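You operate a simulated robot arm through the tools that you are given. There is no shell and no other tool.

You are at the controls of a simulated robot arm. One attempt, no reset.

TASK
Drain the murky water, refill the basin to the blue band and wash the black brush in it.
Fine: leave the red lever on CLOSED and put the brush back. Where these are worked on the way, their far stop is far enough and under half their travel is too little: red lever.

The check looks at the end state, three seconds after you hand in, the way a careful person would. Anything else that was tipped, shoved, dropped, spilled or broken makes it a failure.

THE ROBOT
A 7-joint arm with a two-finger parallel gripper, fixed in place. Base frame: the origin is on the floor under the middle of its stand, x ahead of it, y to its left, z up; the work surface is at about z = 806. Units: mm, rad, N and s.
With the tool pointing down near the work surface it reaches from about 100 to 600 mm from the base axis. Its first joint turns from -2.897 to 2.897 rad. Payload 1.57 kg.
Tool frame: the origin (TCP) lies between the finger pads and is the grasp point; the fingertips stand 30 mm ahead of it; z points along the fingers, y is the line along which they close. The gripper opens to 80 mm. The fingers are 17 mm wide and 12 mm thick; the gripper's body (40 by 82 mm) begins 80 mm behind the TCP.
Orientation is told as [roll, pitch, yaw] about the base's x, y, z axes, in that order, counted from this pose: with the fingers straight down and closing along the base's y, the tool's x points along the base's -x, its y along +y and its z along -z.

THE INTERFACE
- The arm moves only by the tool servo_tool. Its argument "plan" is a list of rows, each an object (a shift or turn left out is 0, a gripper value left out holds the last) with "claw": the finger opening in mm, from 0 to 80; "offset": the shift along the tool's x, y, z in units of 50 mm (1.0 is 50 mm), a list of three; "rotation": the turn, a rotation vector about the tool's x, y, z in units of 6 degrees (1.0 is 6 degrees), a list of three. In form: [{"claw": claw, "offset": [tx, ty, tz], "rotation": [ax, ay, az]}, ...]. A call has 1 to 20 rows; each row shifts and turns the commanded pose from where the row before left it, along the tool's axes as they then stand. A call with a number of a shift or a turn outside -1 to 1 is refused whole. Each row takes 0.2 s and may step no farther than 50 mm and 0.15 rad from the row before; otherwise, or with a gripper value out of range, the whole call is refused. A pose out of reach is approached as far as the arm can. The call stops where the force on the tool passes 40 N (or 10 N more than at its start, if that is more) or the arm is blocked; 0.2 s more then pass. The fingers move at their own pace (about 72 mm/s each) and stop on an object; they squeeze with about 25 N. The grip force told is the motor's: it shows also when the fingers shut on nothing. Time passes only in rows, and 0.2 s behind the last, so rows that do not move let the fingers close. The reply holds the time, the measured pose of the TCP, the force on the tool along the base axes, the opening and the grip force, in the units named above and with some noise, with the torque about the TCP (base axes, N m) and any sound that the robot's microphone picked up, and new pictures: "show" is both (left out), scene, wrist or none.
- Cameras (640 x 400 px; columns grow to the right, rows downward): "scene" is fixed at [219.9, -501, 1582.9]; the picture's right is [0.93, -0.37, 0.00], its down [-0.21, -0.54, -0.82] and it looks along [0.30, 0.76, -0.58] (base axes); focal length 285 px, centre (320, 200). "wrist" rides on the gripper at [72, -7, -122] in the tool frame; the picture's right is [0.09, 1.00, 0.00], its down [-0.84, 0.08, -0.54] and it looks along [-0.54, 0.05, 0.84] (tool axes); focal length 238 px, centre (320, 200). There is no depth. A picture from a camera that has moved, and an enlarged one, comes with that camera's place and axes in the base frame and with its lens.
- move_column(by): slides the trunk up (or, below 0, down) by that many mm; the arm rides with it, the base frame stays. It gives what a move gives, with no picture.
- zoom(camera, box): a new picture of the part [left, top, right, bottom] of that camera's present view, enlarged. It takes no simulated time.
- close_job(): hands the job in; it is judged then, once.

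Places have to be worked out from the pictures, the camera data and where the tool is seen. Open the gripper and draw the arm clear of the work before you hand the job in, unless the task says otherwise.

The tools are called after "Call:" by a JSON object that holds its "fn" and its "kwargs". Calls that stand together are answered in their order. servo_tool: Moves the arm, as the interface text tells. Its arguments: {"type":"object","properties":{"plan":{"type":"array","items":{"type":"object","properties":{"claw":{"type":"number"},"offset":{"type":"array","items":{"type":"number"}},"rotation":{"type":"array","items":{"type":"number"}}}}},"show":{"type":"string","enum":["both","scene","wrist","none"]}},"required":["plan"]} The other tools are called the same way: move_column (by) moves the trunk up or down; zoom (camera, box) takes an enlarged picture of a part of a camera's view; close_job () hands the job in.

At the start:

```text
time_s: 0.0
tcp_pos: [445.1, 233.6, 1383.1]
tool_rot: [-0.168, 0.08, -0.006]
wrist_force: [0.1, 0.3, -0.3]
ft_torque: [0.01, -0.01, 0.02]
finger_gap: 80.0
grip_force: 0.1
trunk travel left (down, up): [-739.0, 251.0]
```

scene: 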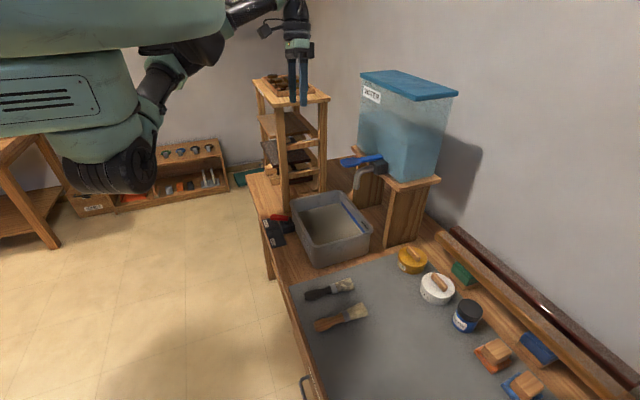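
wrist: 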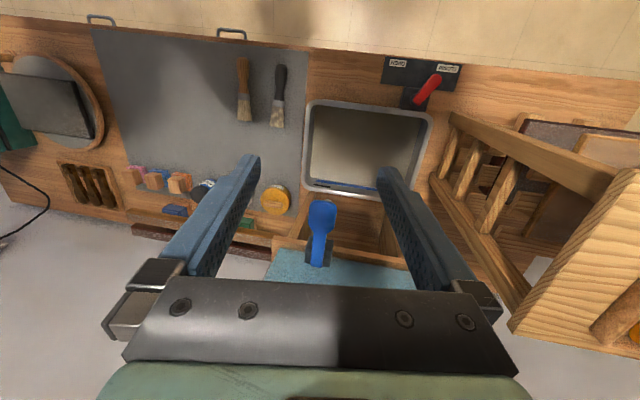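

I'll start by looking closely at the basin, levers and brushes in both cameras before moving.

Call:
{"fn": "zoom", "kwargs": {"camera": "scene", "box": [240, 130, 460, 270]}}

Call:
{"fn": "zoom", "kwargs": {"camera": "wrist", "box": [220, 40, 480, 280]}}

Call:
{"fn": "zoom", "kwargs": {"camera": "scene", "box": [260, 240, 420, 340]}}

```text
2.86 times, centred on (350, 200) of scene
camera zoom: at [219.9, -501.0, 1582.9], right [0.93, -0.37, 0.0], down [-0.21, -0.54, -0.82], along [0.3, 0.76, -0.58], focal length 814 px, centre (234, 200)
```

zoom: 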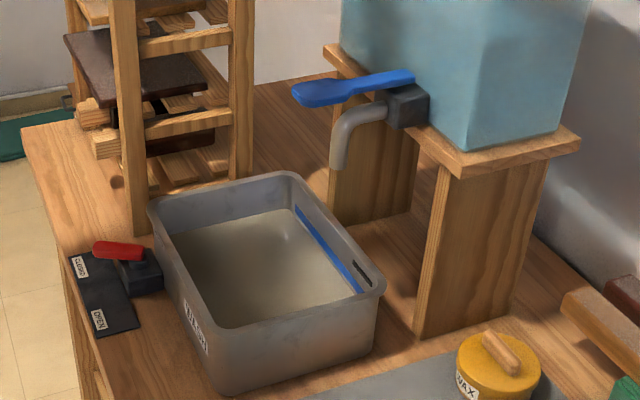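

```text
1.67 times, centred on (350, 160) of wrist
camera zoom: at [383.5, 247.3, 1511.4], right [-0.1, 0.98, -0.16], down [0.88, 0.16, 0.45], along [0.47, -0.09, -0.88], focal length 397 px, centre (270, 267)
```

zoom: 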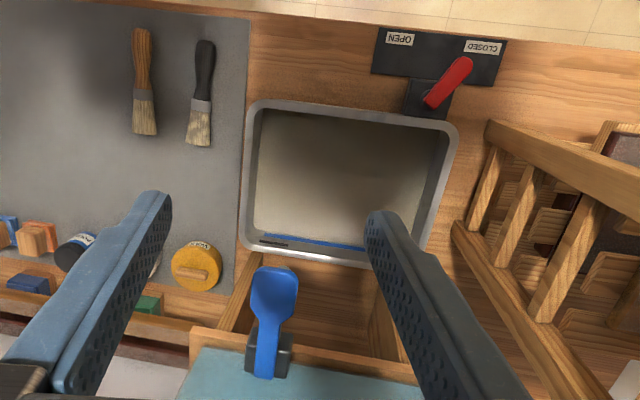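

```text
4.00 times, centred on (340, 290) of scene
camera zoom: at [219.9, -501.0, 1582.9], right [0.93, -0.37, 0.0], down [-0.21, -0.54, -0.82], along [0.3, 0.76, -0.58], focal length 1139 px, centre (240, -160)
```

zoom: 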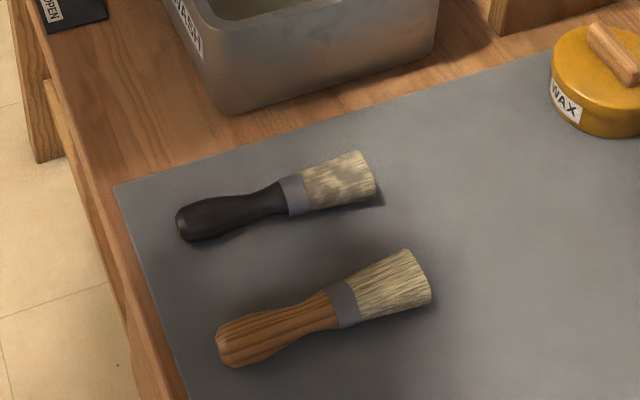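

The picture shows the red drain lever on CLOSED at about (369..420, 380..420, 853), the basin at x 450–665 and y 130–425 with its rim near z 912, and the blue tap lever tip near (579, 217, 1156). I'll zoom in on the tap, the drain plate and the band before choosing how to move.

Call:
{"fn": "zoom", "kwargs": {"camera": "scene", "box": [330, 140, 410, 190]}}

Call:
{"fn": "zoom", "kwargs": {"camera": "wrist", "box": [270, 160, 390, 280]}}

Call:
{"fn": "zoom", "kwargs": {"camera": "scene", "box": [250, 190, 380, 270]}}

Call:
{"fn": "zoom", "kwargs": {"camera": "wrist", "box": [360, 40, 480, 120]}}

```text
8.00 times, centred on (370, 165) of scene
camera zoom: at [219.9, -501.0, 1582.9], right [0.93, -0.37, 0.0], down [-0.21, -0.54, -0.82], along [0.3, 0.76, -0.58], focal length 2278 px, centre (-80, 480)
```

zoom: 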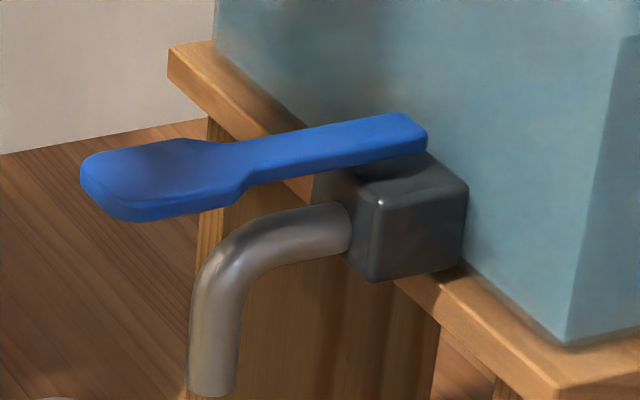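

```text
3.33 times, centred on (330, 220) of wrist
camera zoom: at [383.5, 247.3, 1511.4], right [-0.1, 0.98, -0.16], down [0.88, 0.16, 0.45], along [0.47, -0.09, -0.88], focal length 794 px, centre (287, 133)
```

zoom: 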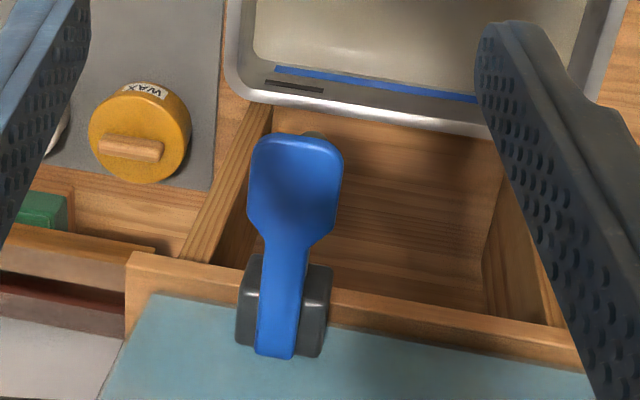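

```text
4.92 times, centred on (315, 230) of scene
camera zoom: at [219.9, -501.0, 1582.9], right [0.93, -0.37, 0.0], down [-0.21, -0.54, -0.82], along [0.3, 0.76, -0.58], focal length 1402 px, centre (345, 52)
```

zoom: 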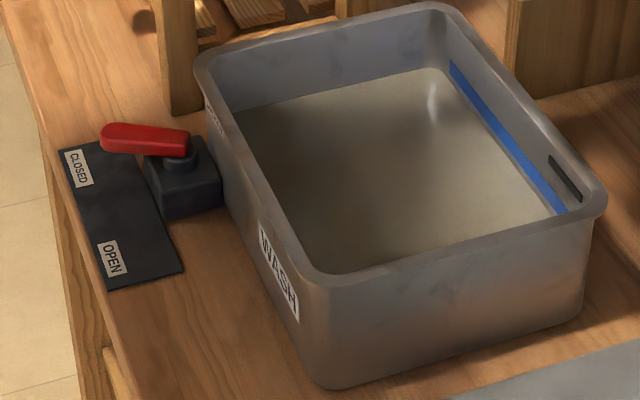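

```text
5.00 times, centred on (420, 80) of wrist
camera zoom: at [383.5, 247.3, 1511.4], right [-0.1, 0.98, -0.16], down [0.88, 0.16, 0.45], along [0.47, -0.09, -0.88], focal length 1192 px, centre (-180, 800)
```

zoom: 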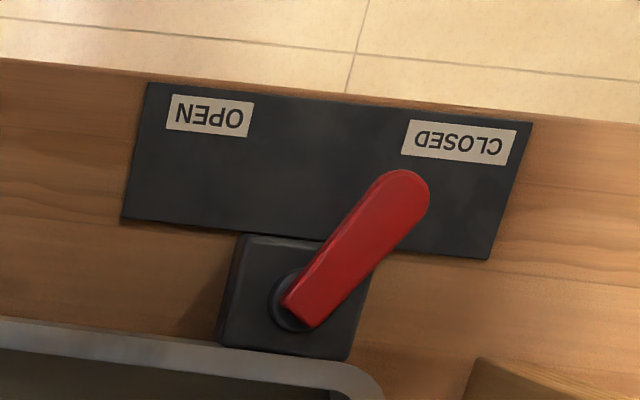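

The blue paddle sits above the tap's valve block like a press-down lever, and the red lever turns about a vertical post. I'll lower the trunk so the arm works at bench height, with the tool still well clear above the basin and tap.

Call:
{"fn": "move_column", "kwargs": {"by": -300}}

```text
time_s: 3.0
tcp_pos: [445.2, 232.9, 1082.3]
tool_rot: [-0.168, 0.08, -0.006]
wrist_force: [-0.6, 0.2, -0.7]
ft_torque: [0.0, 0.0, -0.02]
finger_gap: 80.0
grip_force: 0.2
trunk travel left (down, up): [-439.0, 551.0]
```

The tool is at (445, 233, 1082). I'll straighten it, close the fingers and move toward the robot side of the drain lever, staying high, to look at it from closer.

Call:
{"fn": "servo_tool", "kwargs": {"plan": [{"claw": 0, "rotation": [-0.8, -0.38, 0]}, {"claw": 0, "rotation": [-0.8, -0.38, 0]}, {"offset": [0.6, 0.7, 0]}, {"offset": [0.6, 0.7, 0]}, {"offset": [0, 0.7, 0]}, {"offset": [0, 0.7, 0]}, {"offset": [0, 0.7, 0]}], "show": "both"}}

```text
time_s: 4.6
tcp_pos: [383.9, 410.9, 1080.8]
tool_rot: [-0.009, -0.002, 0.007]
wrist_force: [-0.2, 0.0, -0.1]
ft_torque: [-0.03, 0.01, -0.01]
finger_gap: 0.1
grip_force: 20.5
trunk travel left (down, up): [-439.0, 551.0]
camera wrist: at [310.9, 405.2, 1204.5], right [-0.1, 0.99, -0.01], down [0.83, 0.09, 0.54], along [0.54, 0.05, -0.84], focal length 238 px, centre (320, 200)
```

scene: 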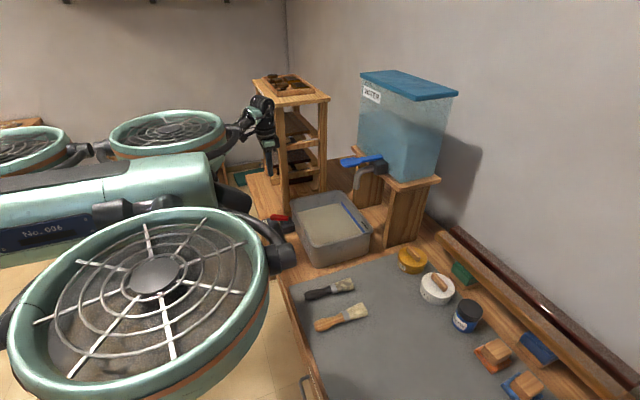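
wrist: 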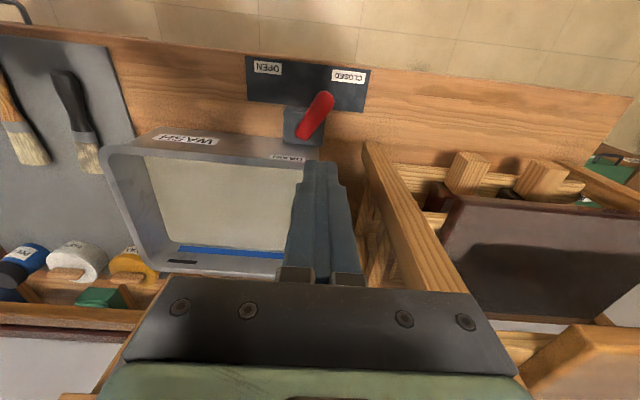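

The tool is now vertical at (384, 411, 1081), with the lever pivot at about (420, 383) and its tip at (370, 414, 855). The shelf post stands near (452, 495), so I'll go to (388, 450), clear of both, and descend on the lever's CLOSED side.

Call:
{"fn": "servo_tool", "kwargs": {"plan": [{"offset": [-0.08, 0.78, 0]}, {"offset": [0, 0, 0.8]}, {"offset": [0, 0, 0.8]}, {"offset": [0, 0, 0.8]}, {"offset": [0, 0, 0.8]}], "show": "both"}}

```text
time_s: 5.8
tcp_pos: [384.4, 443.8, 924.2]
tool_rot: [0.001, 0.001, 0.002]
wrist_force: [0.2, 0.4, -0.1]
ft_torque: [-0.04, 0.01, 0.0]
finger_gap: 0.0
grip_force: 21.2
out of reach, approached as far as the arm can: row 1
trunk travel left (down, up): [-439.0, 551.0]
camera wrist: at [313.1, 436.8, 1047.4], right [-0.09, 1.0, 0.0], down [0.84, 0.08, 0.54], along [0.54, 0.05, -0.84], focal length 238 px, centre (320, 200)
```

scene: 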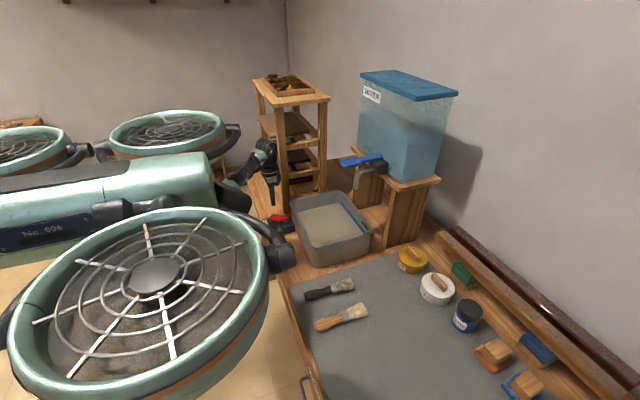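
wrist: 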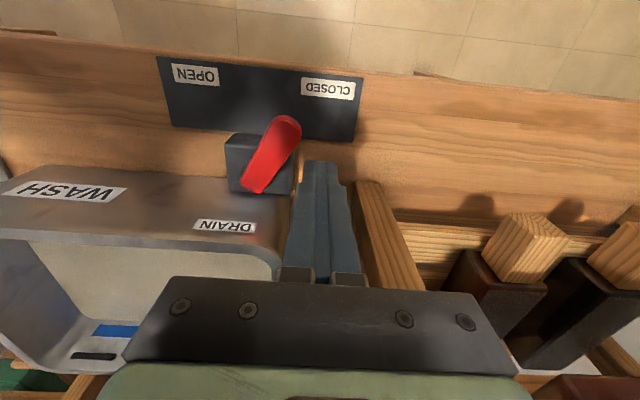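

The finger is at (384, 444), with about 6 mm of clearance to the lever's side. I'll descend to TCP z ≈ 868 so the fingertips sit just below lever height.

Call:
{"fn": "servo_tool", "kwargs": {"plan": [{"offset": [0, 0, 0.55]}, {"offset": [0, 0, 0.55]}, {}], "show": "wrist"}}

```text
time_s: 6.6
tcp_pos: [386.3, 442.5, 867.4]
tool_rot: [0.002, -0.001, 0.002]
wrist_force: [0.5, 0.0, -0.3]
ft_torque: [0.01, -0.04, 0.03]
finger_gap: 0.1
grip_force: 21.8
trunk travel left (down, up): [-439.0, 551.0]
camera wrist: at [313.0, 435.9, 990.8], right [-0.09, 1.0, 0.0], down [0.84, 0.08, 0.54], along [0.54, 0.05, -0.84], focal length 238 px, centre (320, 200)
```

wrist: 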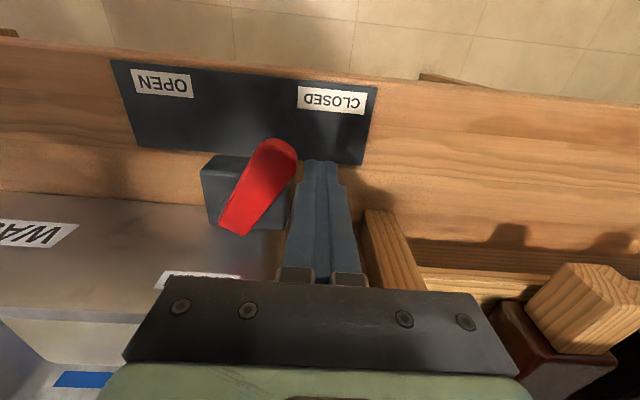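

The finger stands beside the lever on its CLOSED side. Now I sweep it along the arc toward OPEN, about 10 mm per row.

Call:
{"fn": "servo_tool", "kwargs": {"plan": [{"offset": [0.04, -0.2, 0]}, {"offset": [0.1, -0.18, 0]}, {"offset": [0.1, -0.18, 0]}, {"offset": [0.08, -0.18, 0]}, {"offset": [0.08, -0.18, 0]}, {"offset": [0.04, -0.18, 0]}, {"offset": [0.02, -0.18, 0]}, {"offset": [0, -0.14, 0]}], "show": "both"}}

```text
time_s: 8.5
tcp_pos: [362.5, 381.8, 868.3]
tool_rot: [0.021, -0.008, 0.025]
wrist_force: [0.2, 14.2, -4.7]
ft_torque: [0.18, 0.01, 0.1]
finger_gap: 0.2
grip_force: 20.4
trunk travel left (down, up): [-439.0, 551.0]
stopped in row 8: the force on the tool passed its limit at 42 N (the readings are from after the stop); the commanded pose is now the measured one
camera wrist: at [289.2, 370.9, 991.5], right [-0.12, 0.99, 0.02], down [0.83, 0.09, 0.55], along [0.54, 0.08, -0.83], focal length 238 px, centre (320, 200)
```

scene: 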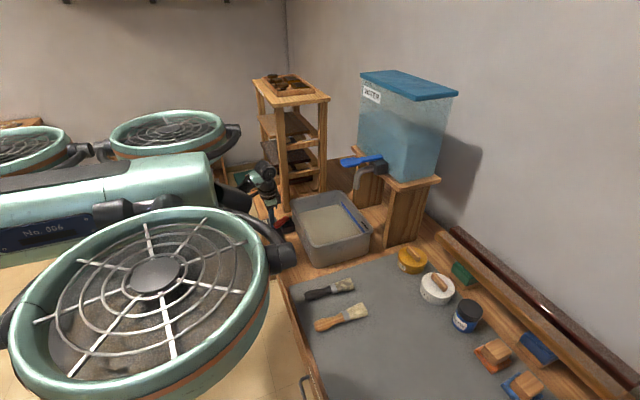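
wrist: 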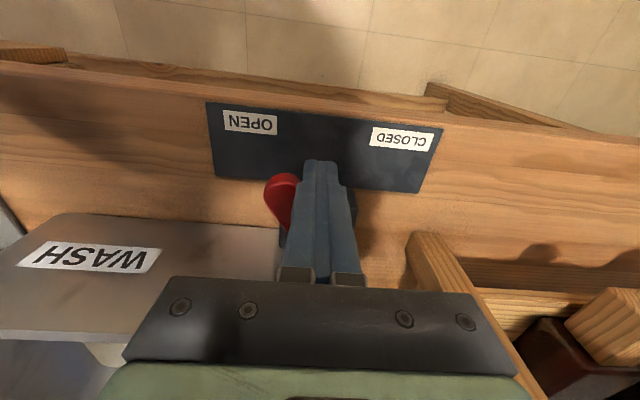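

The push ended at the far stop (42 N) with the lever tip near (372, 357), pointing at OPEN. I'll back the finger off to +y and rise a little to check that the lever stays and the water drains.

Call:
{"fn": "servo_tool", "kwargs": {"plan": [{"offset": [0, 0.3, 0]}, {"offset": [0, 0.5, -0.2]}, {"offset": [0, 0, -0.8]}, {"offset": [0, 0, -0.8]}, {}], "show": "both"}}

Call:
{"fn": "zoom", "kwargs": {"camera": "scene", "box": [250, 190, 380, 270]}}

```text
time_s: 9.7
tcp_pos: [360.2, 418.5, 962.2]
tool_rot: [0.017, -0.009, 0.016]
wrist_force: [-0.5, 0.7, 0.3]
ft_torque: [0.01, -0.03, -0.03]
finger_gap: 0.0
grip_force: 21.7
trunk travel left (down, up): [-439.0, 551.0]
camera wrist: at [287.6, 407.8, 1084.9], right [-0.11, 0.99, 0.02], down [0.83, 0.08, 0.55], along [0.55, 0.07, -0.83], focal length 238 px, centre (320, 200)
```

scene: 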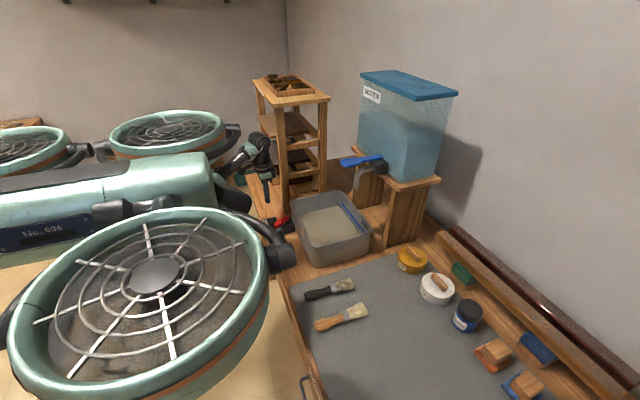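
wrist: 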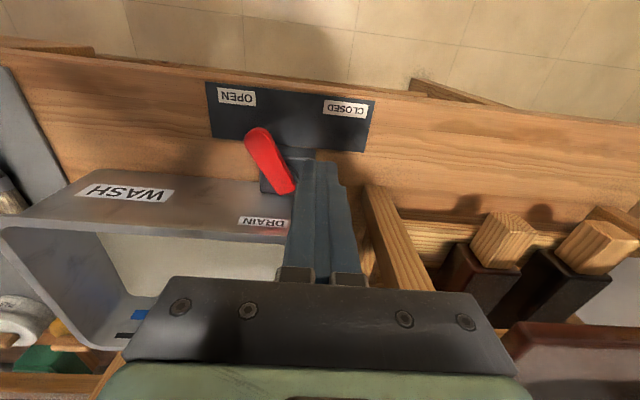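

```text
4.92 times, centred on (315, 230) of scene
camera zoom: at [219.9, -501.0, 1582.9], right [0.93, -0.37, 0.0], down [-0.21, -0.54, -0.82], along [0.3, 0.76, -0.58], focal length 1402 px, centre (345, 52)
```

zoom: 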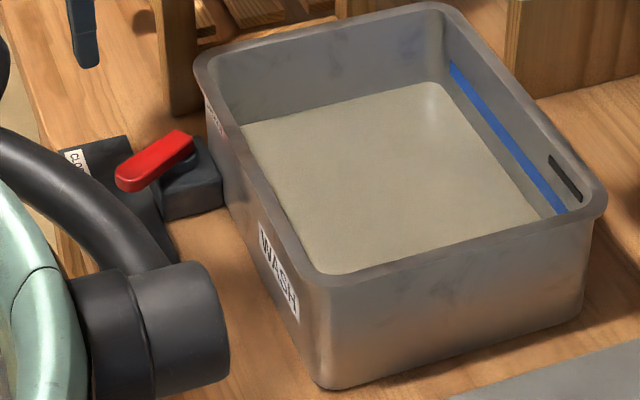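

The lever stays on OPEN and the murky level is already falling. I'll wait while moving high over to the −y side of the lever, ready to close it later.

Call:
{"fn": "servo_tool", "kwargs": {"plan": [{"offset": [-0.1, -0.6, -0.1]}, {"offset": [-0.1, -0.6, 0]}, {"offset": [-0.1, -0.65, 0]}, {}, {}, {}, {}, {}, {}, {}, {}, {}, {}, {}, {}, {}, {}, {}, {}, {}], "show": "both"}}

Call:
{"fn": "zoom", "kwargs": {"camera": "scene", "box": [250, 190, 380, 270]}}

```text
time_s: 13.9
tcp_pos: [375.8, 325.3, 964.6]
tool_rot: [0.018, -0.009, 0.017]
wrist_force: [-0.2, -0.2, -0.1]
ft_torque: [-0.01, 0.0, 0.01]
finger_gap: 0.2
grip_force: 20.7
trunk travel left (down, up): [-439.0, 551.0]
camera wrist: at [302.9, 315.0, 1087.5], right [-0.11, 0.99, 0.02], down [0.83, 0.08, 0.55], along [0.55, 0.07, -0.83], focal length 238 px, centre (320, 200)
```

scene: 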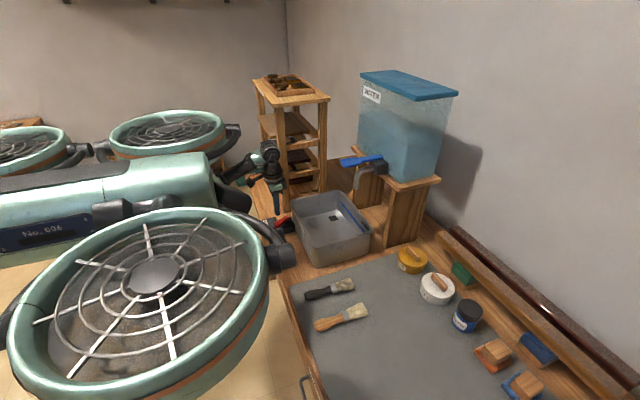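
wrist: 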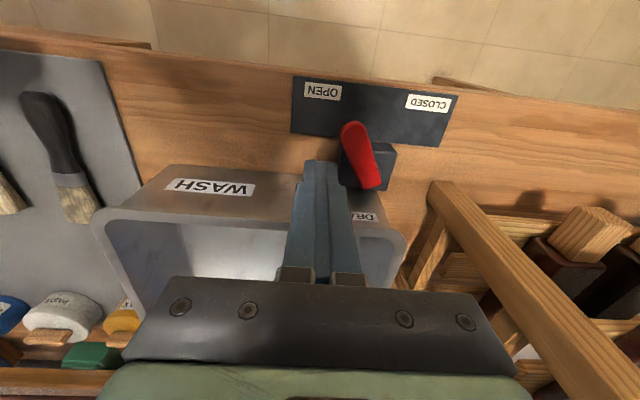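

```text
4.92 times, centred on (315, 230) of scene
camera zoom: at [219.9, -501.0, 1582.9], right [0.93, -0.37, 0.0], down [-0.21, -0.54, -0.82], along [0.3, 0.76, -0.58], focal length 1402 px, centre (345, 52)
```

zoom: 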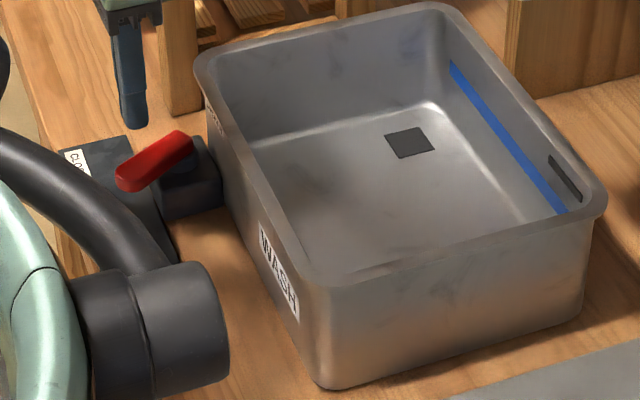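

The basin has drained down to the bare floor and the drain square is visible. I'll give it another couple of seconds and descend on the −y side of the lever at (380, 321).

Call:
{"fn": "servo_tool", "kwargs": {"plan": [{"offset": [-0.08, -0.08, 0], "rotation": [0.17, 0.09, 0.16]}, {}, {}, {}, {}, {}, {}, {}, {}, {}, {}, {}, {"offset": [0, 0, 0.96]}, {"offset": [0, 0, 0.96]}, {}], "show": "both"}}

Call:
{"fn": "zoom", "kwargs": {"camera": "scene", "box": [250, 190, 380, 270]}}

```text
time_s: 17.1
tcp_pos: [381.3, 321.1, 868.8]
tool_rot: [0.002, 0.003, -0.001]
wrist_force: [0.3, -0.9, -0.5]
ft_torque: [0.0, 0.05, -0.02]
finger_gap: 0.2
grip_force: 21.7
trunk travel left (down, up): [-439.0, 551.0]
camera wrist: at [309.2, 314.8, 991.4], right [-0.09, 1.0, 0.0], down [0.84, 0.08, 0.54], along [0.54, 0.05, -0.84], focal length 238 px, centre (320, 200)
```

scene: 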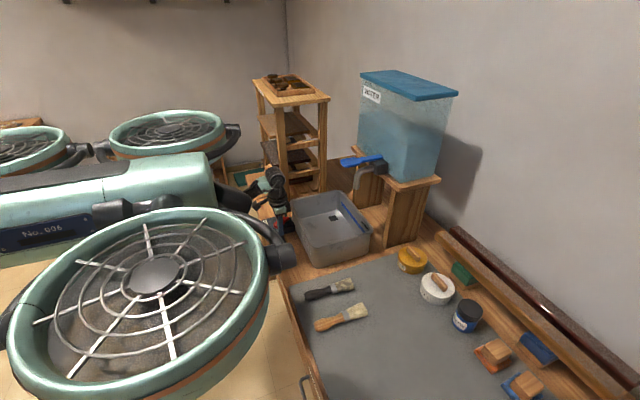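
wrist: 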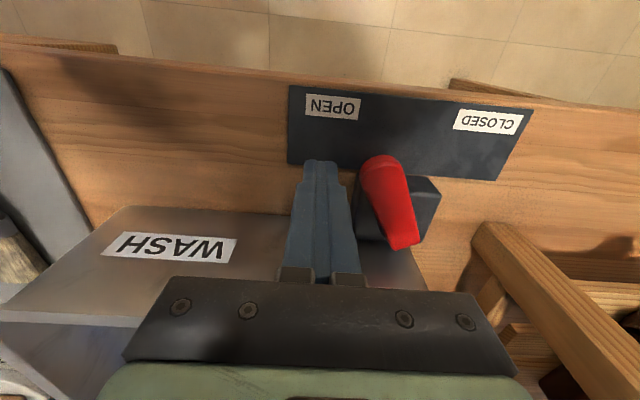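

```text
4.92 times, centred on (315, 230) of scene
camera zoom: at [219.9, -501.0, 1582.9], right [0.93, -0.37, 0.0], down [-0.21, -0.54, -0.82], along [0.3, 0.76, -0.58], focal length 1402 px, centre (345, 52)
```

zoom: 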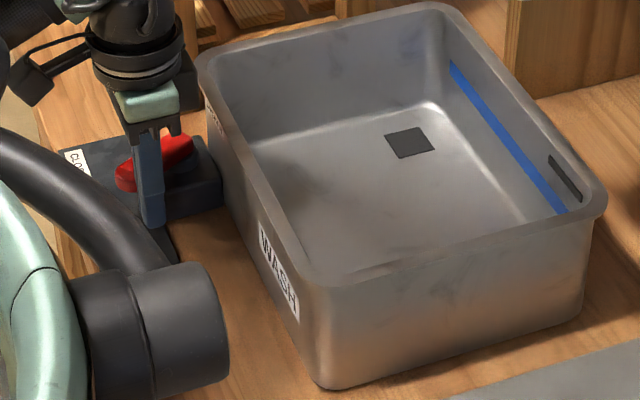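

The basin is empty and the finger is on the OPEN side of the lever. I now sweep it back toward CLOSED until it meets the stop.

Call:
{"fn": "servo_tool", "kwargs": {"plan": [{"offset": [-0.02, 0.26, 0]}, {"offset": [0.06, 0.22, 0]}, {"offset": [0.08, 0.16, 0]}, {"offset": [0.08, 0.16, 0]}, {"offset": [0.06, 0.16, 0]}, {"offset": [0.04, 0.16, 0]}, {"offset": [0.04, 0.16, 0]}, {"offset": [0, 0.16, 0]}, {"offset": [-0.02, 0.14, 0]}, {"offset": [-0.02, 0.12, 0]}, {"offset": [-0.02, 0.1, 0]}], "show": "both"}}

Call:
{"fn": "zoom", "kwargs": {"camera": "scene", "box": [250, 190, 380, 270]}}

```text
time_s: 19.1
tcp_pos: [364.1, 392.8, 867.3]
tool_rot: [-0.02, 0.014, -0.016]
wrist_force: [-10.3, -19.2, 9.0]
ft_torque: [-0.03, 0.01, -0.05]
finger_gap: 0.0
grip_force: 22.0
trunk travel left (down, up): [-439.0, 551.0]
stopped in row 10: the force on the tool passed its limit at 46 N (the readings are from after the stop); the commanded pose is now the measured one
camera wrist: at [294.3, 388.8, 992.2], right [-0.08, 1.0, -0.02], down [0.85, 0.07, 0.53], along [0.53, 0.02, -0.85], focal length 238 px, centre (320, 200)
```

scene: 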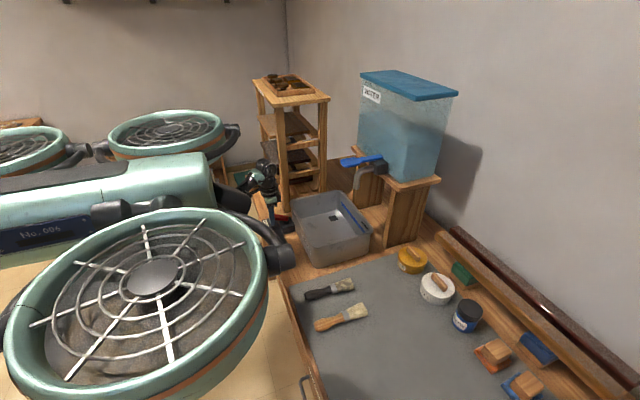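
wrist: 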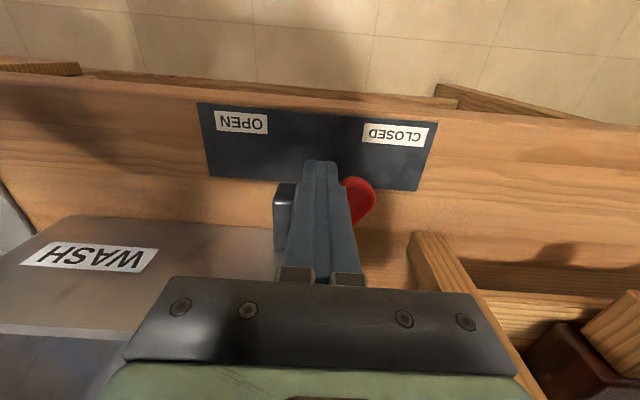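

```text
4.92 times, centred on (315, 230) of scene
camera zoom: at [219.9, -501.0, 1582.9], right [0.93, -0.37, 0.0], down [-0.21, -0.54, -0.82], along [0.3, 0.76, -0.58], focal length 1402 px, centre (345, 52)
```

zoom: 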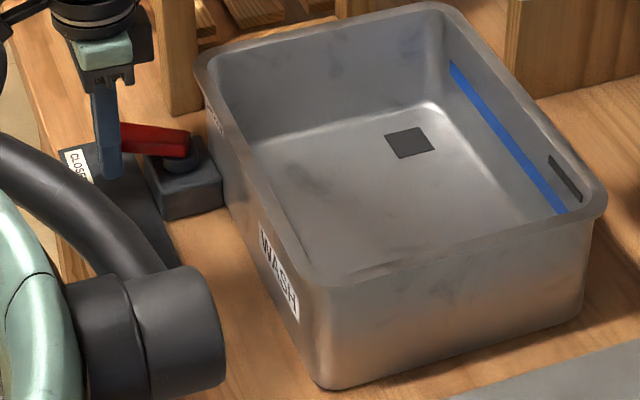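

The lever is back against its CLOSED stop. I'll back the finger off, rise, and head toward the front of the blue paddle to see it close up.

Call:
{"fn": "servo_tool", "kwargs": {"plan": [{"offset": [0, -0.4, 0]}, {"offset": [0, -0.3, -0.5]}, {"offset": [0, 0, -0.9]}, {"offset": [0, -0.3, -0.9], "rotation": [-0.2, -0.13, -0.15]}, {"offset": [0, -0.7, -0.9]}, {"offset": [-0.3, -0.7, -0.8]}, {"offset": [-0.4, -0.7, -0.5]}, {}], "show": "both"}}

Call:
{"fn": "zoom", "kwargs": {"camera": "scene", "box": [250, 190, 380, 270]}}

```text
refused: row 5 steps farther than a row can; nothing moved
```

```text
4.92 times, centred on (315, 230) of scene
camera zoom: at [219.9, -501.0, 1582.9], right [0.93, -0.37, 0.0], down [-0.21, -0.54, -0.82], along [0.3, 0.76, -0.58], focal length 1402 px, centre (345, 52)
```

zoom: 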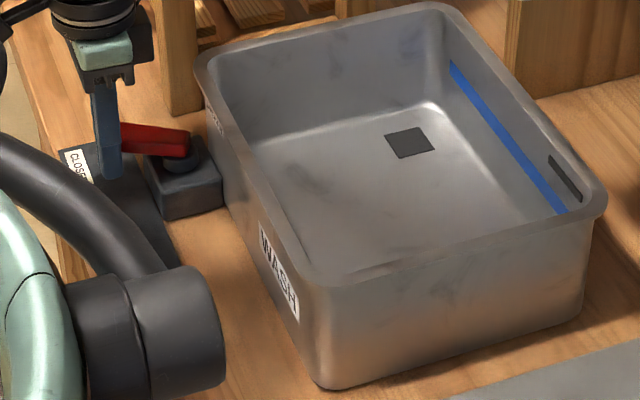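

One row was too long, so nothing moved. I'll repeat the same withdrawal with shorter diagonal steps.

Call:
{"fn": "servo_tool", "kwargs": {"plan": [{"offset": [0, -0.4, 0]}, {"offset": [0, -0.3, -0.5]}, {"offset": [0, 0, -0.9]}, {"offset": [0, -0.2, -0.9], "rotation": [-0.2, -0.13, -0.15]}, {"offset": [0, -0.4, -0.8]}, {"offset": [0, -0.6, -0.7]}, {"offset": [-0.3, -0.6, -0.6]}, {"offset": [-0.3, -0.6, -0.5]}, {"offset": [-0.3, -0.3, -0.5]}, {}], "show": "both"}}

Call:
{"fn": "zoom", "kwargs": {"camera": "scene", "box": [250, 130, 410, 270]}}

```text
time_s: 21.1
tcp_pos: [408.8, 239.2, 1073.7]
tool_rot: [-0.153, 0.056, 0.01]
wrist_force: [1.0, -0.4, 0.3]
ft_torque: [0.01, 0.04, -0.02]
finger_gap: 0.0
grip_force: 21.9
trunk travel left (down, up): [-439.0, 551.0]
stopped in row 10: the arm was blocked; the commanded pose is now the measured one
camera wrist: at [343.8, 250.0, 1200.3], right [-0.11, 0.98, -0.15], down [0.86, 0.17, 0.48], along [0.49, -0.07, -0.87], focal length 238 px, centre (320, 200)
```

scene: 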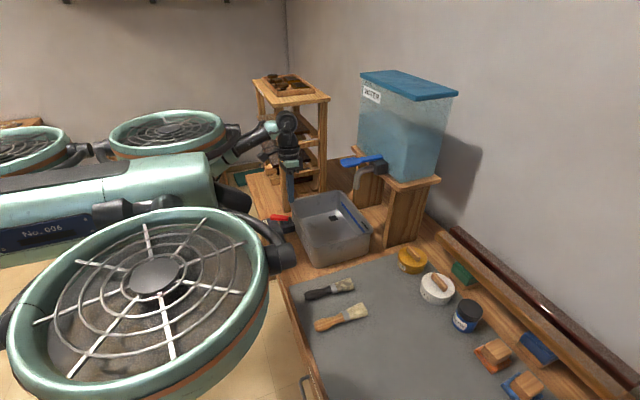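
wrist: 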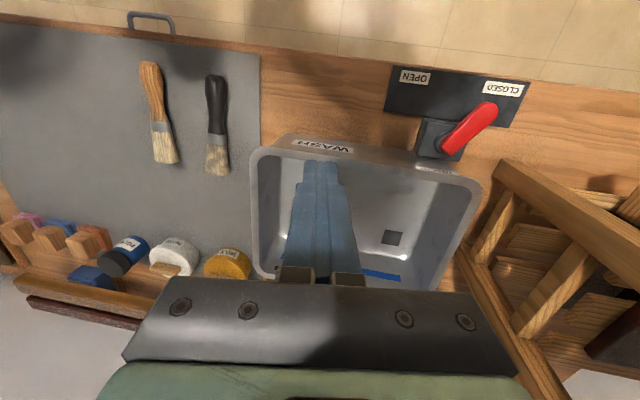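

```text
2.86 times, centred on (330, 200) of scene
camera zoom: at [219.9, -501.0, 1582.9], right [0.93, -0.37, 0.0], down [-0.21, -0.54, -0.82], along [0.3, 0.76, -0.58], focal length 814 px, centre (291, 200)
```

zoom: 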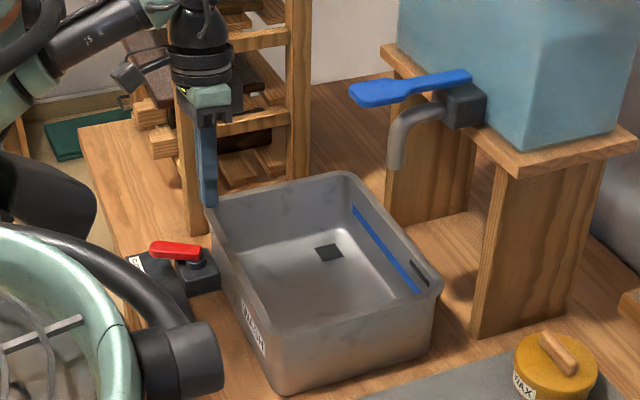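

The arm met a joint-type limit at this height (no tool force). So I'll gain height with the trunk instead: raise it 200 mm.

Call:
{"fn": "move_column", "kwargs": {"by": 200}}

```text
time_s: 23.3
tcp_pos: [408.5, 238.3, 1273.7]
tool_rot: [-0.153, 0.055, 0.013]
wrist_force: [0.5, 0.2, 0.3]
ft_torque: [-0.01, 0.01, -0.01]
finger_gap: 0.0
grip_force: 20.8
trunk travel left (down, up): [-639.0, 351.0]
```

Now I'll straighten the tool, drop about 40 mm away from the limit, and move toward the paddle at (520, 217, ~1235).

Call:
{"fn": "servo_tool", "kwargs": {"plan": [{"offset": [0, 0, 0.4], "rotation": [-0.73, -0.27, 0.06]}, {"offset": [0, 0, 0.4], "rotation": [-0.73, -0.27, 0.06]}, {"offset": [-0.7, -0.14, 0]}, {"offset": [-0.7, -0.14, 0]}, {"offset": [-0.8, -0.14, 0]}, {}], "show": "both"}}

```text
time_s: 24.7
tcp_pos: [517.8, 213.6, 1232.7]
tool_rot: [0.0, -0.003, 0.004]
wrist_force: [-0.5, 0.3, 0.0]
ft_torque: [-0.04, 0.0, 0.01]
finger_gap: 0.1
grip_force: 21.2
trunk travel left (down, up): [-639.0, 351.0]
camera wrist: at [446.4, 207.7, 1356.8], right [-0.1, 1.0, 0.0], down [0.83, 0.08, 0.55], along [0.54, 0.05, -0.84], focal length 238 px, centre (320, 200)
```

scene: 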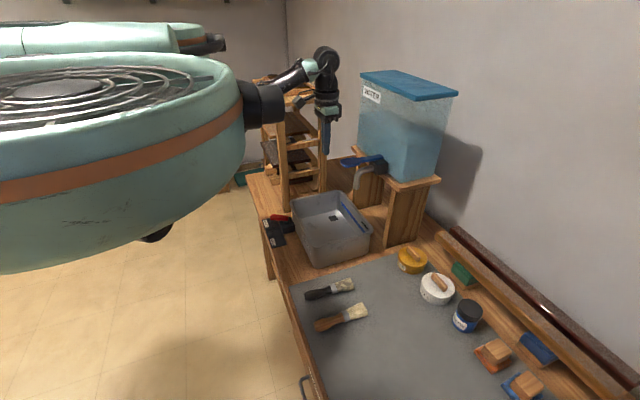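
wrist: 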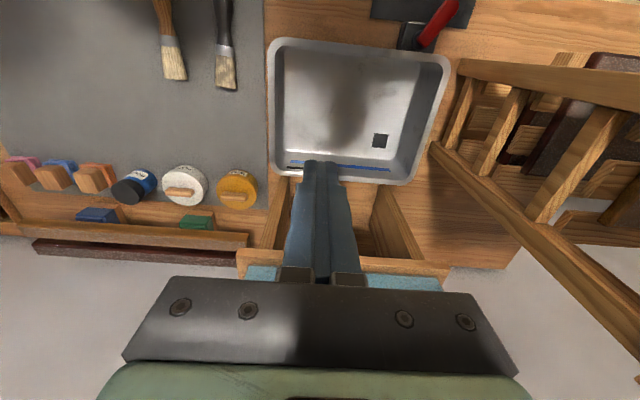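

The fingers hide the paddle in the wrist view, so I'll zoom the scene camera on the gripper and tap.

Call:
{"fn": "zoom", "kwargs": {"camera": "scene", "box": [290, 110, 410, 200]}}

```text
4.44 times, centred on (350, 155) of scene
camera zoom: at [219.9, -501.0, 1582.9], right [0.93, -0.37, 0.0], down [-0.21, -0.54, -0.82], along [0.3, 0.76, -0.58], focal length 1265 px, centre (187, 400)
```

zoom: 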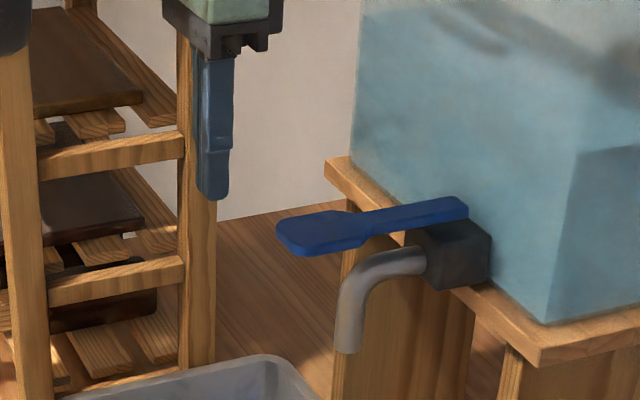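

The fingertip is about 40 mm above paddle height and 70 mm short of it; the paddle's broad end is around (590, 217, 1160). I'll step forward while pitching the tool ~17° so the fingers point slightly ahead over the paddle.

Call:
{"fn": "servo_tool", "kwargs": {"plan": [{"offset": [-0.5, 0.03, 0]}, {"offset": [-0.5, 0.03, 0], "rotation": [0, -0.95, 0]}, {"rotation": [0, -0.95, 0]}, {"rotation": [0, -0.95, 0]}, {}], "show": "scene"}}

Call:
{"fn": "zoom", "kwargs": {"camera": "scene", "box": [290, 110, 410, 200]}}

```text
time_s: 25.9
tcp_pos: [567.4, 217.2, 1235.4]
tool_rot: [0.0, -0.304, 0.004]
wrist_force: [-1.1, 0.2, -0.3]
ft_torque: [0.0, -0.01, 0.02]
finger_gap: 0.1
grip_force: 21.0
trunk travel left (down, up): [-639.0, 351.0]
```

scene: 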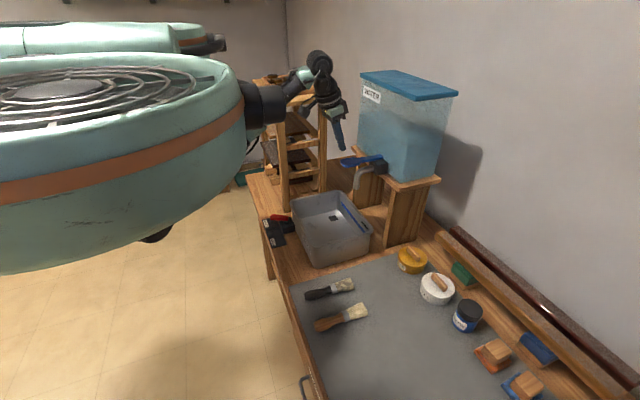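

```text
4.44 times, centred on (350, 155) of scene
camera zoom: at [219.9, -501.0, 1582.9], right [0.93, -0.37, 0.0], down [-0.21, -0.54, -0.82], along [0.3, 0.76, -0.58], focal length 1265 px, centre (187, 400)
```

zoom: 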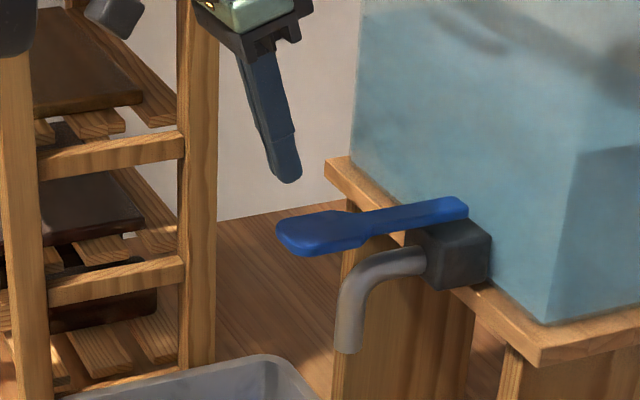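

The fingertip is at (576, 217, 1207). I'll shift it 14 mm forward and lower it 30 mm to hover ~15 mm above the paddle.

Call:
{"fn": "servo_tool", "kwargs": {"plan": [{"offset": [-0.267, 0, 0.083]}, {"offset": [0.09, 0, 0.29]}, {"offset": [0.09, 0, 0.29]}, {}], "show": "scene"}}

Call:
{"fn": "zoom", "kwargs": {"camera": "scene", "box": [290, 110, 410, 200]}}

```text
time_s: 26.9
tcp_pos: [581.3, 217.2, 1203.9]
tool_rot: [0.0, -0.303, 0.004]
wrist_force: [-0.4, -0.2, 0.3]
ft_torque: [0.03, 0.02, -0.03]
finger_gap: 0.0
grip_force: 21.3
trunk travel left (down, up): [-639.0, 351.0]
```

scene: 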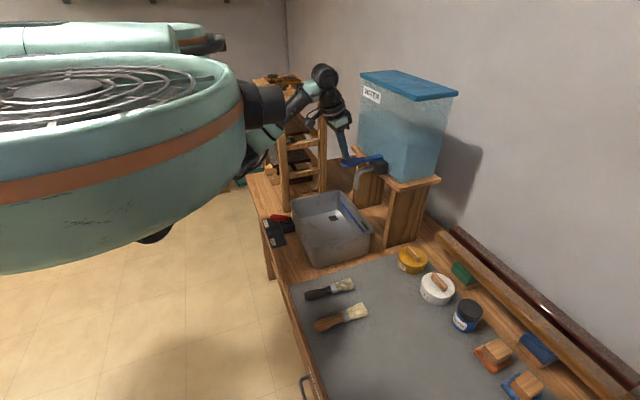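

```text
4.44 times, centred on (350, 155) of scene
camera zoom: at [219.9, -501.0, 1582.9], right [0.93, -0.37, 0.0], down [-0.21, -0.54, -0.82], along [0.3, 0.76, -0.58], focal length 1265 px, centre (187, 400)
```

zoom: 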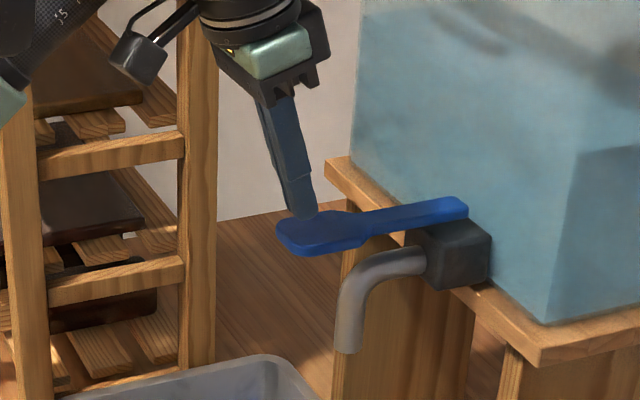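

The fingertip hovers over the broad end of the paddle with no contact yet. I'll descend in 4 mm rows to feel for it.

Call:
{"fn": "servo_tool", "kwargs": {"plan": [{"offset": [0.024, 0, 0.076]}, {"offset": [0.024, 0, 0.076]}, {"offset": [0.024, 0, 0.076]}, {"offset": [0.024, 0, 0.076]}, {"offset": [0.024, 0, 0.076]}], "show": "scene"}}

Call:
{"fn": "zoom", "kwargs": {"camera": "scene", "box": [290, 130, 410, 260]}}

```text
time_s: 28.1
tcp_pos: [582.4, 216.6, 1184.7]
tool_rot: [-0.001, -0.303, 0.003]
wrist_force: [-0.6, -1.3, 1.8]
ft_torque: [0.0, 0.02, 0.05]
finger_gap: 0.0
grip_force: 21.3
trunk travel left (down, up): [-639.0, 351.0]
```

scene: 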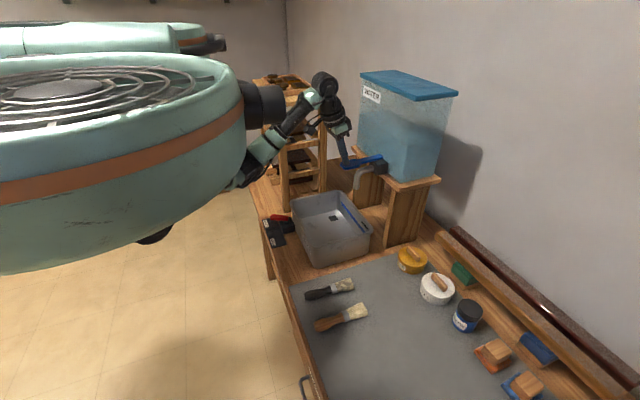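

```text
3.08 times, centred on (350, 195) of scene
camera zoom: at [219.9, -501.0, 1582.9], right [0.93, -0.37, 0.0], down [-0.21, -0.54, -0.82], along [0.3, 0.76, -0.58], focal length 876 px, centre (228, 215)
```

zoom: 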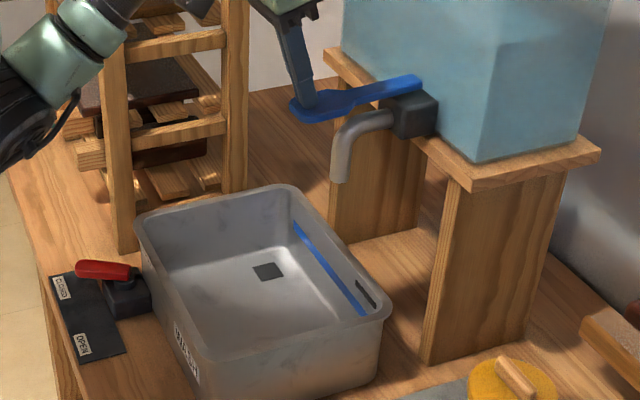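

Contact has started (about 2 N). I'll press down further in small rows and watch for flow.

Call:
{"fn": "servo_tool", "kwargs": {"plan": [{"offset": [0.024, 0, 0.076]}, {"offset": [0.024, 0, 0.076]}, {"offset": [0.024, 0, 0.076]}, {"offset": [0.024, 0, 0.076]}], "show": "scene"}}

Call:
{"fn": "zoom", "kwargs": {"camera": "scene", "box": [290, 130, 410, 260]}}

```text
time_s: 29.1
tcp_pos: [581.8, 217.1, 1170.6]
tool_rot: [0.002, -0.308, 0.004]
wrist_force: [-0.9, 1.1, 11.0]
ft_torque: [0.03, 0.04, 0.17]
finger_gap: 0.0
grip_force: 21.5
trunk travel left (down, up): [-639.0, 351.0]
```

scene: 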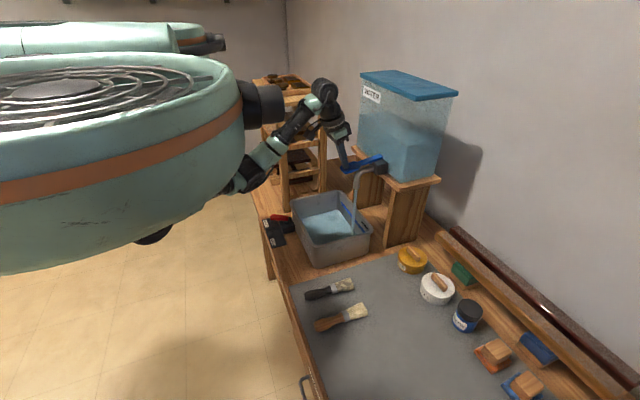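

```text
3.08 times, centred on (350, 195) of scene
camera zoom: at [219.9, -501.0, 1582.9], right [0.93, -0.37, 0.0], down [-0.21, -0.54, -0.82], along [0.3, 0.76, -0.58], focal length 876 px, centre (228, 215)
```

zoom: 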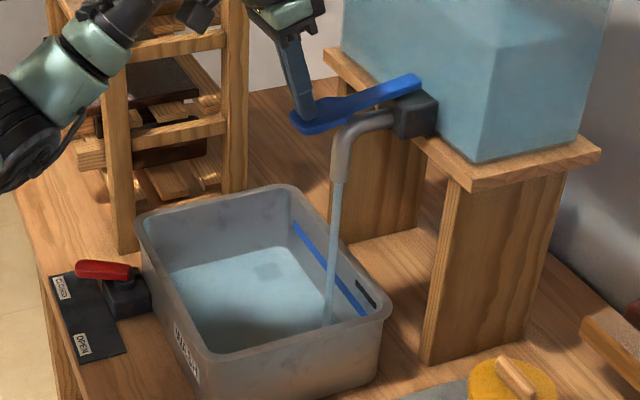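

Water is flowing into the basin with ~11 N on the paddle. I'll hold and check the level in short waits against the blue band.

Call:
{"fn": "servo_tool", "kwargs": {"plan": [{}, {}], "show": "none"}}

Call:
{"fn": "zoom", "kwargs": {"camera": "scene", "box": [290, 185, 380, 265]}}

```text
time_s: 29.7
tcp_pos: [581.4, 216.3, 1169.6]
tool_rot: [0.001, -0.307, 0.002]
wrist_force: [3.2, 3.5, 16.4]
ft_torque: [0.11, -0.11, 0.03]
finger_gap: 0.0
grip_force: 21.4
trunk travel left (down, up): [-639.0, 351.0]
```

```text
5.00 times, centred on (335, 225) of scene
camera zoom: at [219.9, -501.0, 1582.9], right [0.93, -0.37, 0.0], down [-0.21, -0.54, -0.82], along [0.3, 0.76, -0.58], focal length 1424 px, centre (245, 75)
```

zoom: 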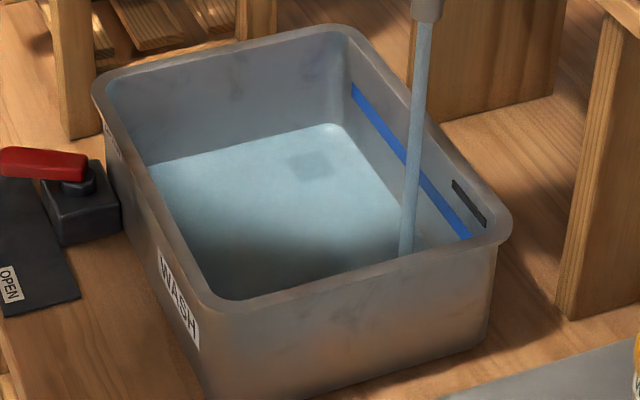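

The level is still low, well below the band. I'll hold another second and compare.

Call:
{"fn": "servo_tool", "kwargs": {"plan": [{}, {}, {}, {}], "show": "none"}}

Call:
{"fn": "zoom", "kwargs": {"camera": "scene", "box": [290, 185, 380, 265]}}

```text
time_s: 30.7
tcp_pos: [581.3, 216.0, 1169.2]
tool_rot: [0.0, -0.304, 0.004]
wrist_force: [4.1, 4.3, 20.2]
ft_torque: [0.12, -0.19, 0.01]
finger_gap: 0.0
grip_force: 21.5
trunk travel left (down, up): [-639.0, 351.0]
```

```text
5.00 times, centred on (335, 225) of scene
camera zoom: at [219.9, -501.0, 1582.9], right [0.93, -0.37, 0.0], down [-0.21, -0.54, -0.82], along [0.3, 0.76, -0.58], focal length 1424 px, centre (245, 75)
```

zoom: 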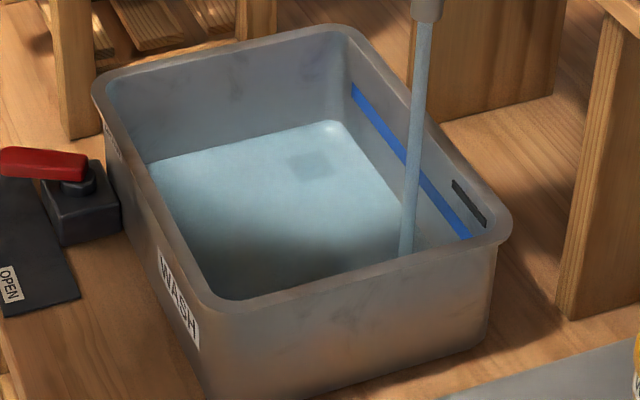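

The level climbs about 4 px/s here, with roughly 30 px left to the band. I'll hold 2 s more.

Call:
{"fn": "servo_tool", "kwargs": {"plan": [{}, {}, {}, {}, {}, {}, {}, {}, {}], "show": "none"}}

Call:
{"fn": "zoom", "kwargs": {"camera": "scene", "box": [290, 185, 380, 265]}}

```text
time_s: 32.7
tcp_pos: [581.3, 216.5, 1170.3]
tool_rot: [0.0, -0.304, 0.003]
wrist_force: [3.8, 3.1, 20.1]
ft_torque: [0.09, -0.13, -0.02]
finger_gap: 0.2
grip_force: 21.5
trunk travel left (down, up): [-639.0, 351.0]
```

```text
5.00 times, centred on (335, 225) of scene
camera zoom: at [219.9, -501.0, 1582.9], right [0.93, -0.37, 0.0], down [-0.21, -0.54, -0.82], along [0.3, 0.76, -0.58], focal length 1424 px, centre (245, 75)
```

zoom: 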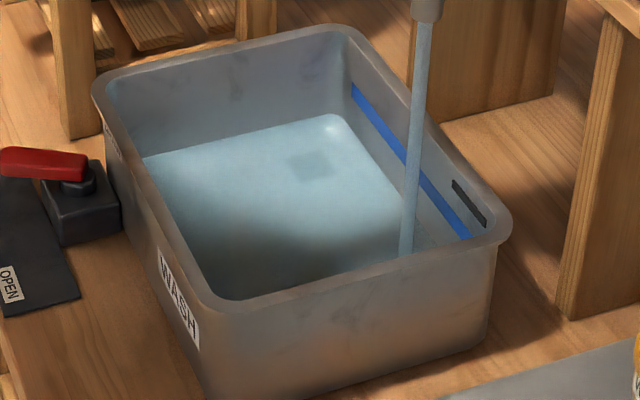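

Steady rise, now about 115 px at the back corner with the band around 85–97. I'll hold 3 s more.

Call:
{"fn": "servo_tool", "kwargs": {"plan": [{}, {}, {}, {}, {}, {}, {}, {}, {}, {}, {}, {}, {}, {}], "show": "none"}}

Call:
{"fn": "zoom", "kwargs": {"camera": "scene", "box": [290, 185, 380, 265]}}

```text
time_s: 35.7
tcp_pos: [581.0, 216.6, 1169.5]
tool_rot: [0.001, -0.305, 0.003]
wrist_force: [4.3, 2.5, 20.0]
ft_torque: [0.08, -0.15, 0.03]
finger_gap: 0.1
grip_force: 21.4
trunk travel left (down, up): [-639.0, 351.0]
```

```text
5.00 times, centred on (335, 225) of scene
camera zoom: at [219.9, -501.0, 1582.9], right [0.93, -0.37, 0.0], down [-0.21, -0.54, -0.82], along [0.3, 0.76, -0.58], focal length 1424 px, centre (245, 75)
```

zoom: 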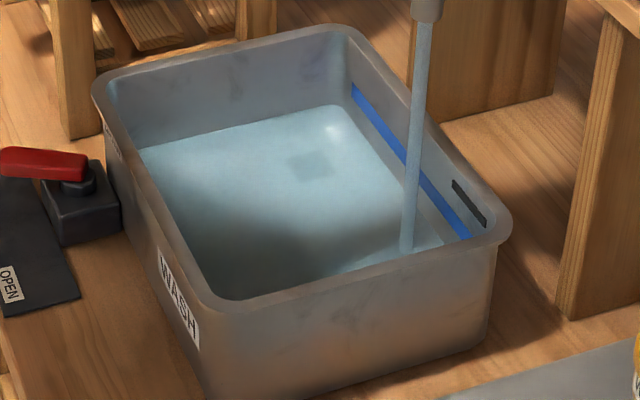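

The far water edge is closing on the band: about 3 s to its lower edge at this rate. I'll hold 2 s and then look at higher magnification.

Call:
{"fn": "servo_tool", "kwargs": {"plan": [{}, {}, {}, {}, {}, {}, {}, {}, {}], "show": "none"}}

Call:
{"fn": "zoom", "kwargs": {"camera": "scene", "box": [330, 190, 390, 240]}}

```text
time_s: 37.7
tcp_pos: [580.1, 215.9, 1169.0]
tool_rot: [0.001, -0.302, 0.003]
wrist_force: [2.4, 2.7, 20.0]
ft_torque: [0.07, -0.07, 0.03]
finger_gap: 0.0
grip_force: 20.9
trunk travel left (down, up): [-639.0, 351.0]
```

```text
8.00 times, centred on (360, 215) of scene
camera zoom: at [219.9, -501.0, 1582.9], right [0.93, -0.37, 0.0], down [-0.21, -0.54, -0.82], along [0.3, 0.76, -0.58], focal length 2278 px, centre (0, 80)
```

zoom: 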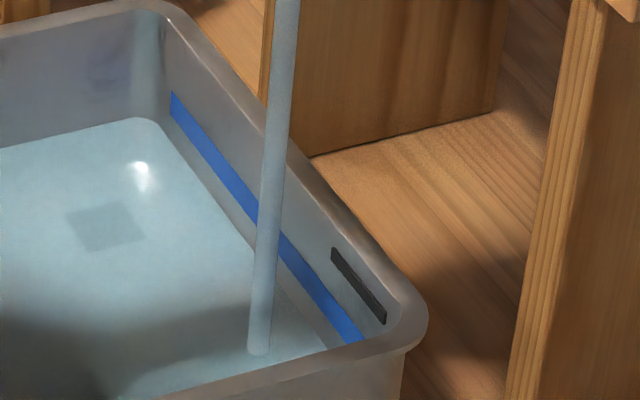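

Getting close; I'll magnify the band region to measure the remaining gap.

Call:
{"fn": "zoom", "kwargs": {"camera": "scene", "box": [344, 198, 368, 218]}}

```text
16.00 times, centred on (356, 208) of scene
camera zoom: at [219.9, -501.0, 1582.9], right [0.93, -0.37, 0.0], down [-0.21, -0.54, -0.82], along [0.3, 0.76, -0.58], focal length 4556 px, centre (-256, 72)
```

zoom: 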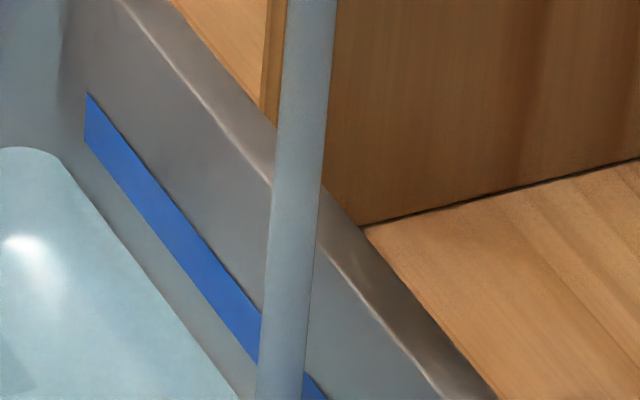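

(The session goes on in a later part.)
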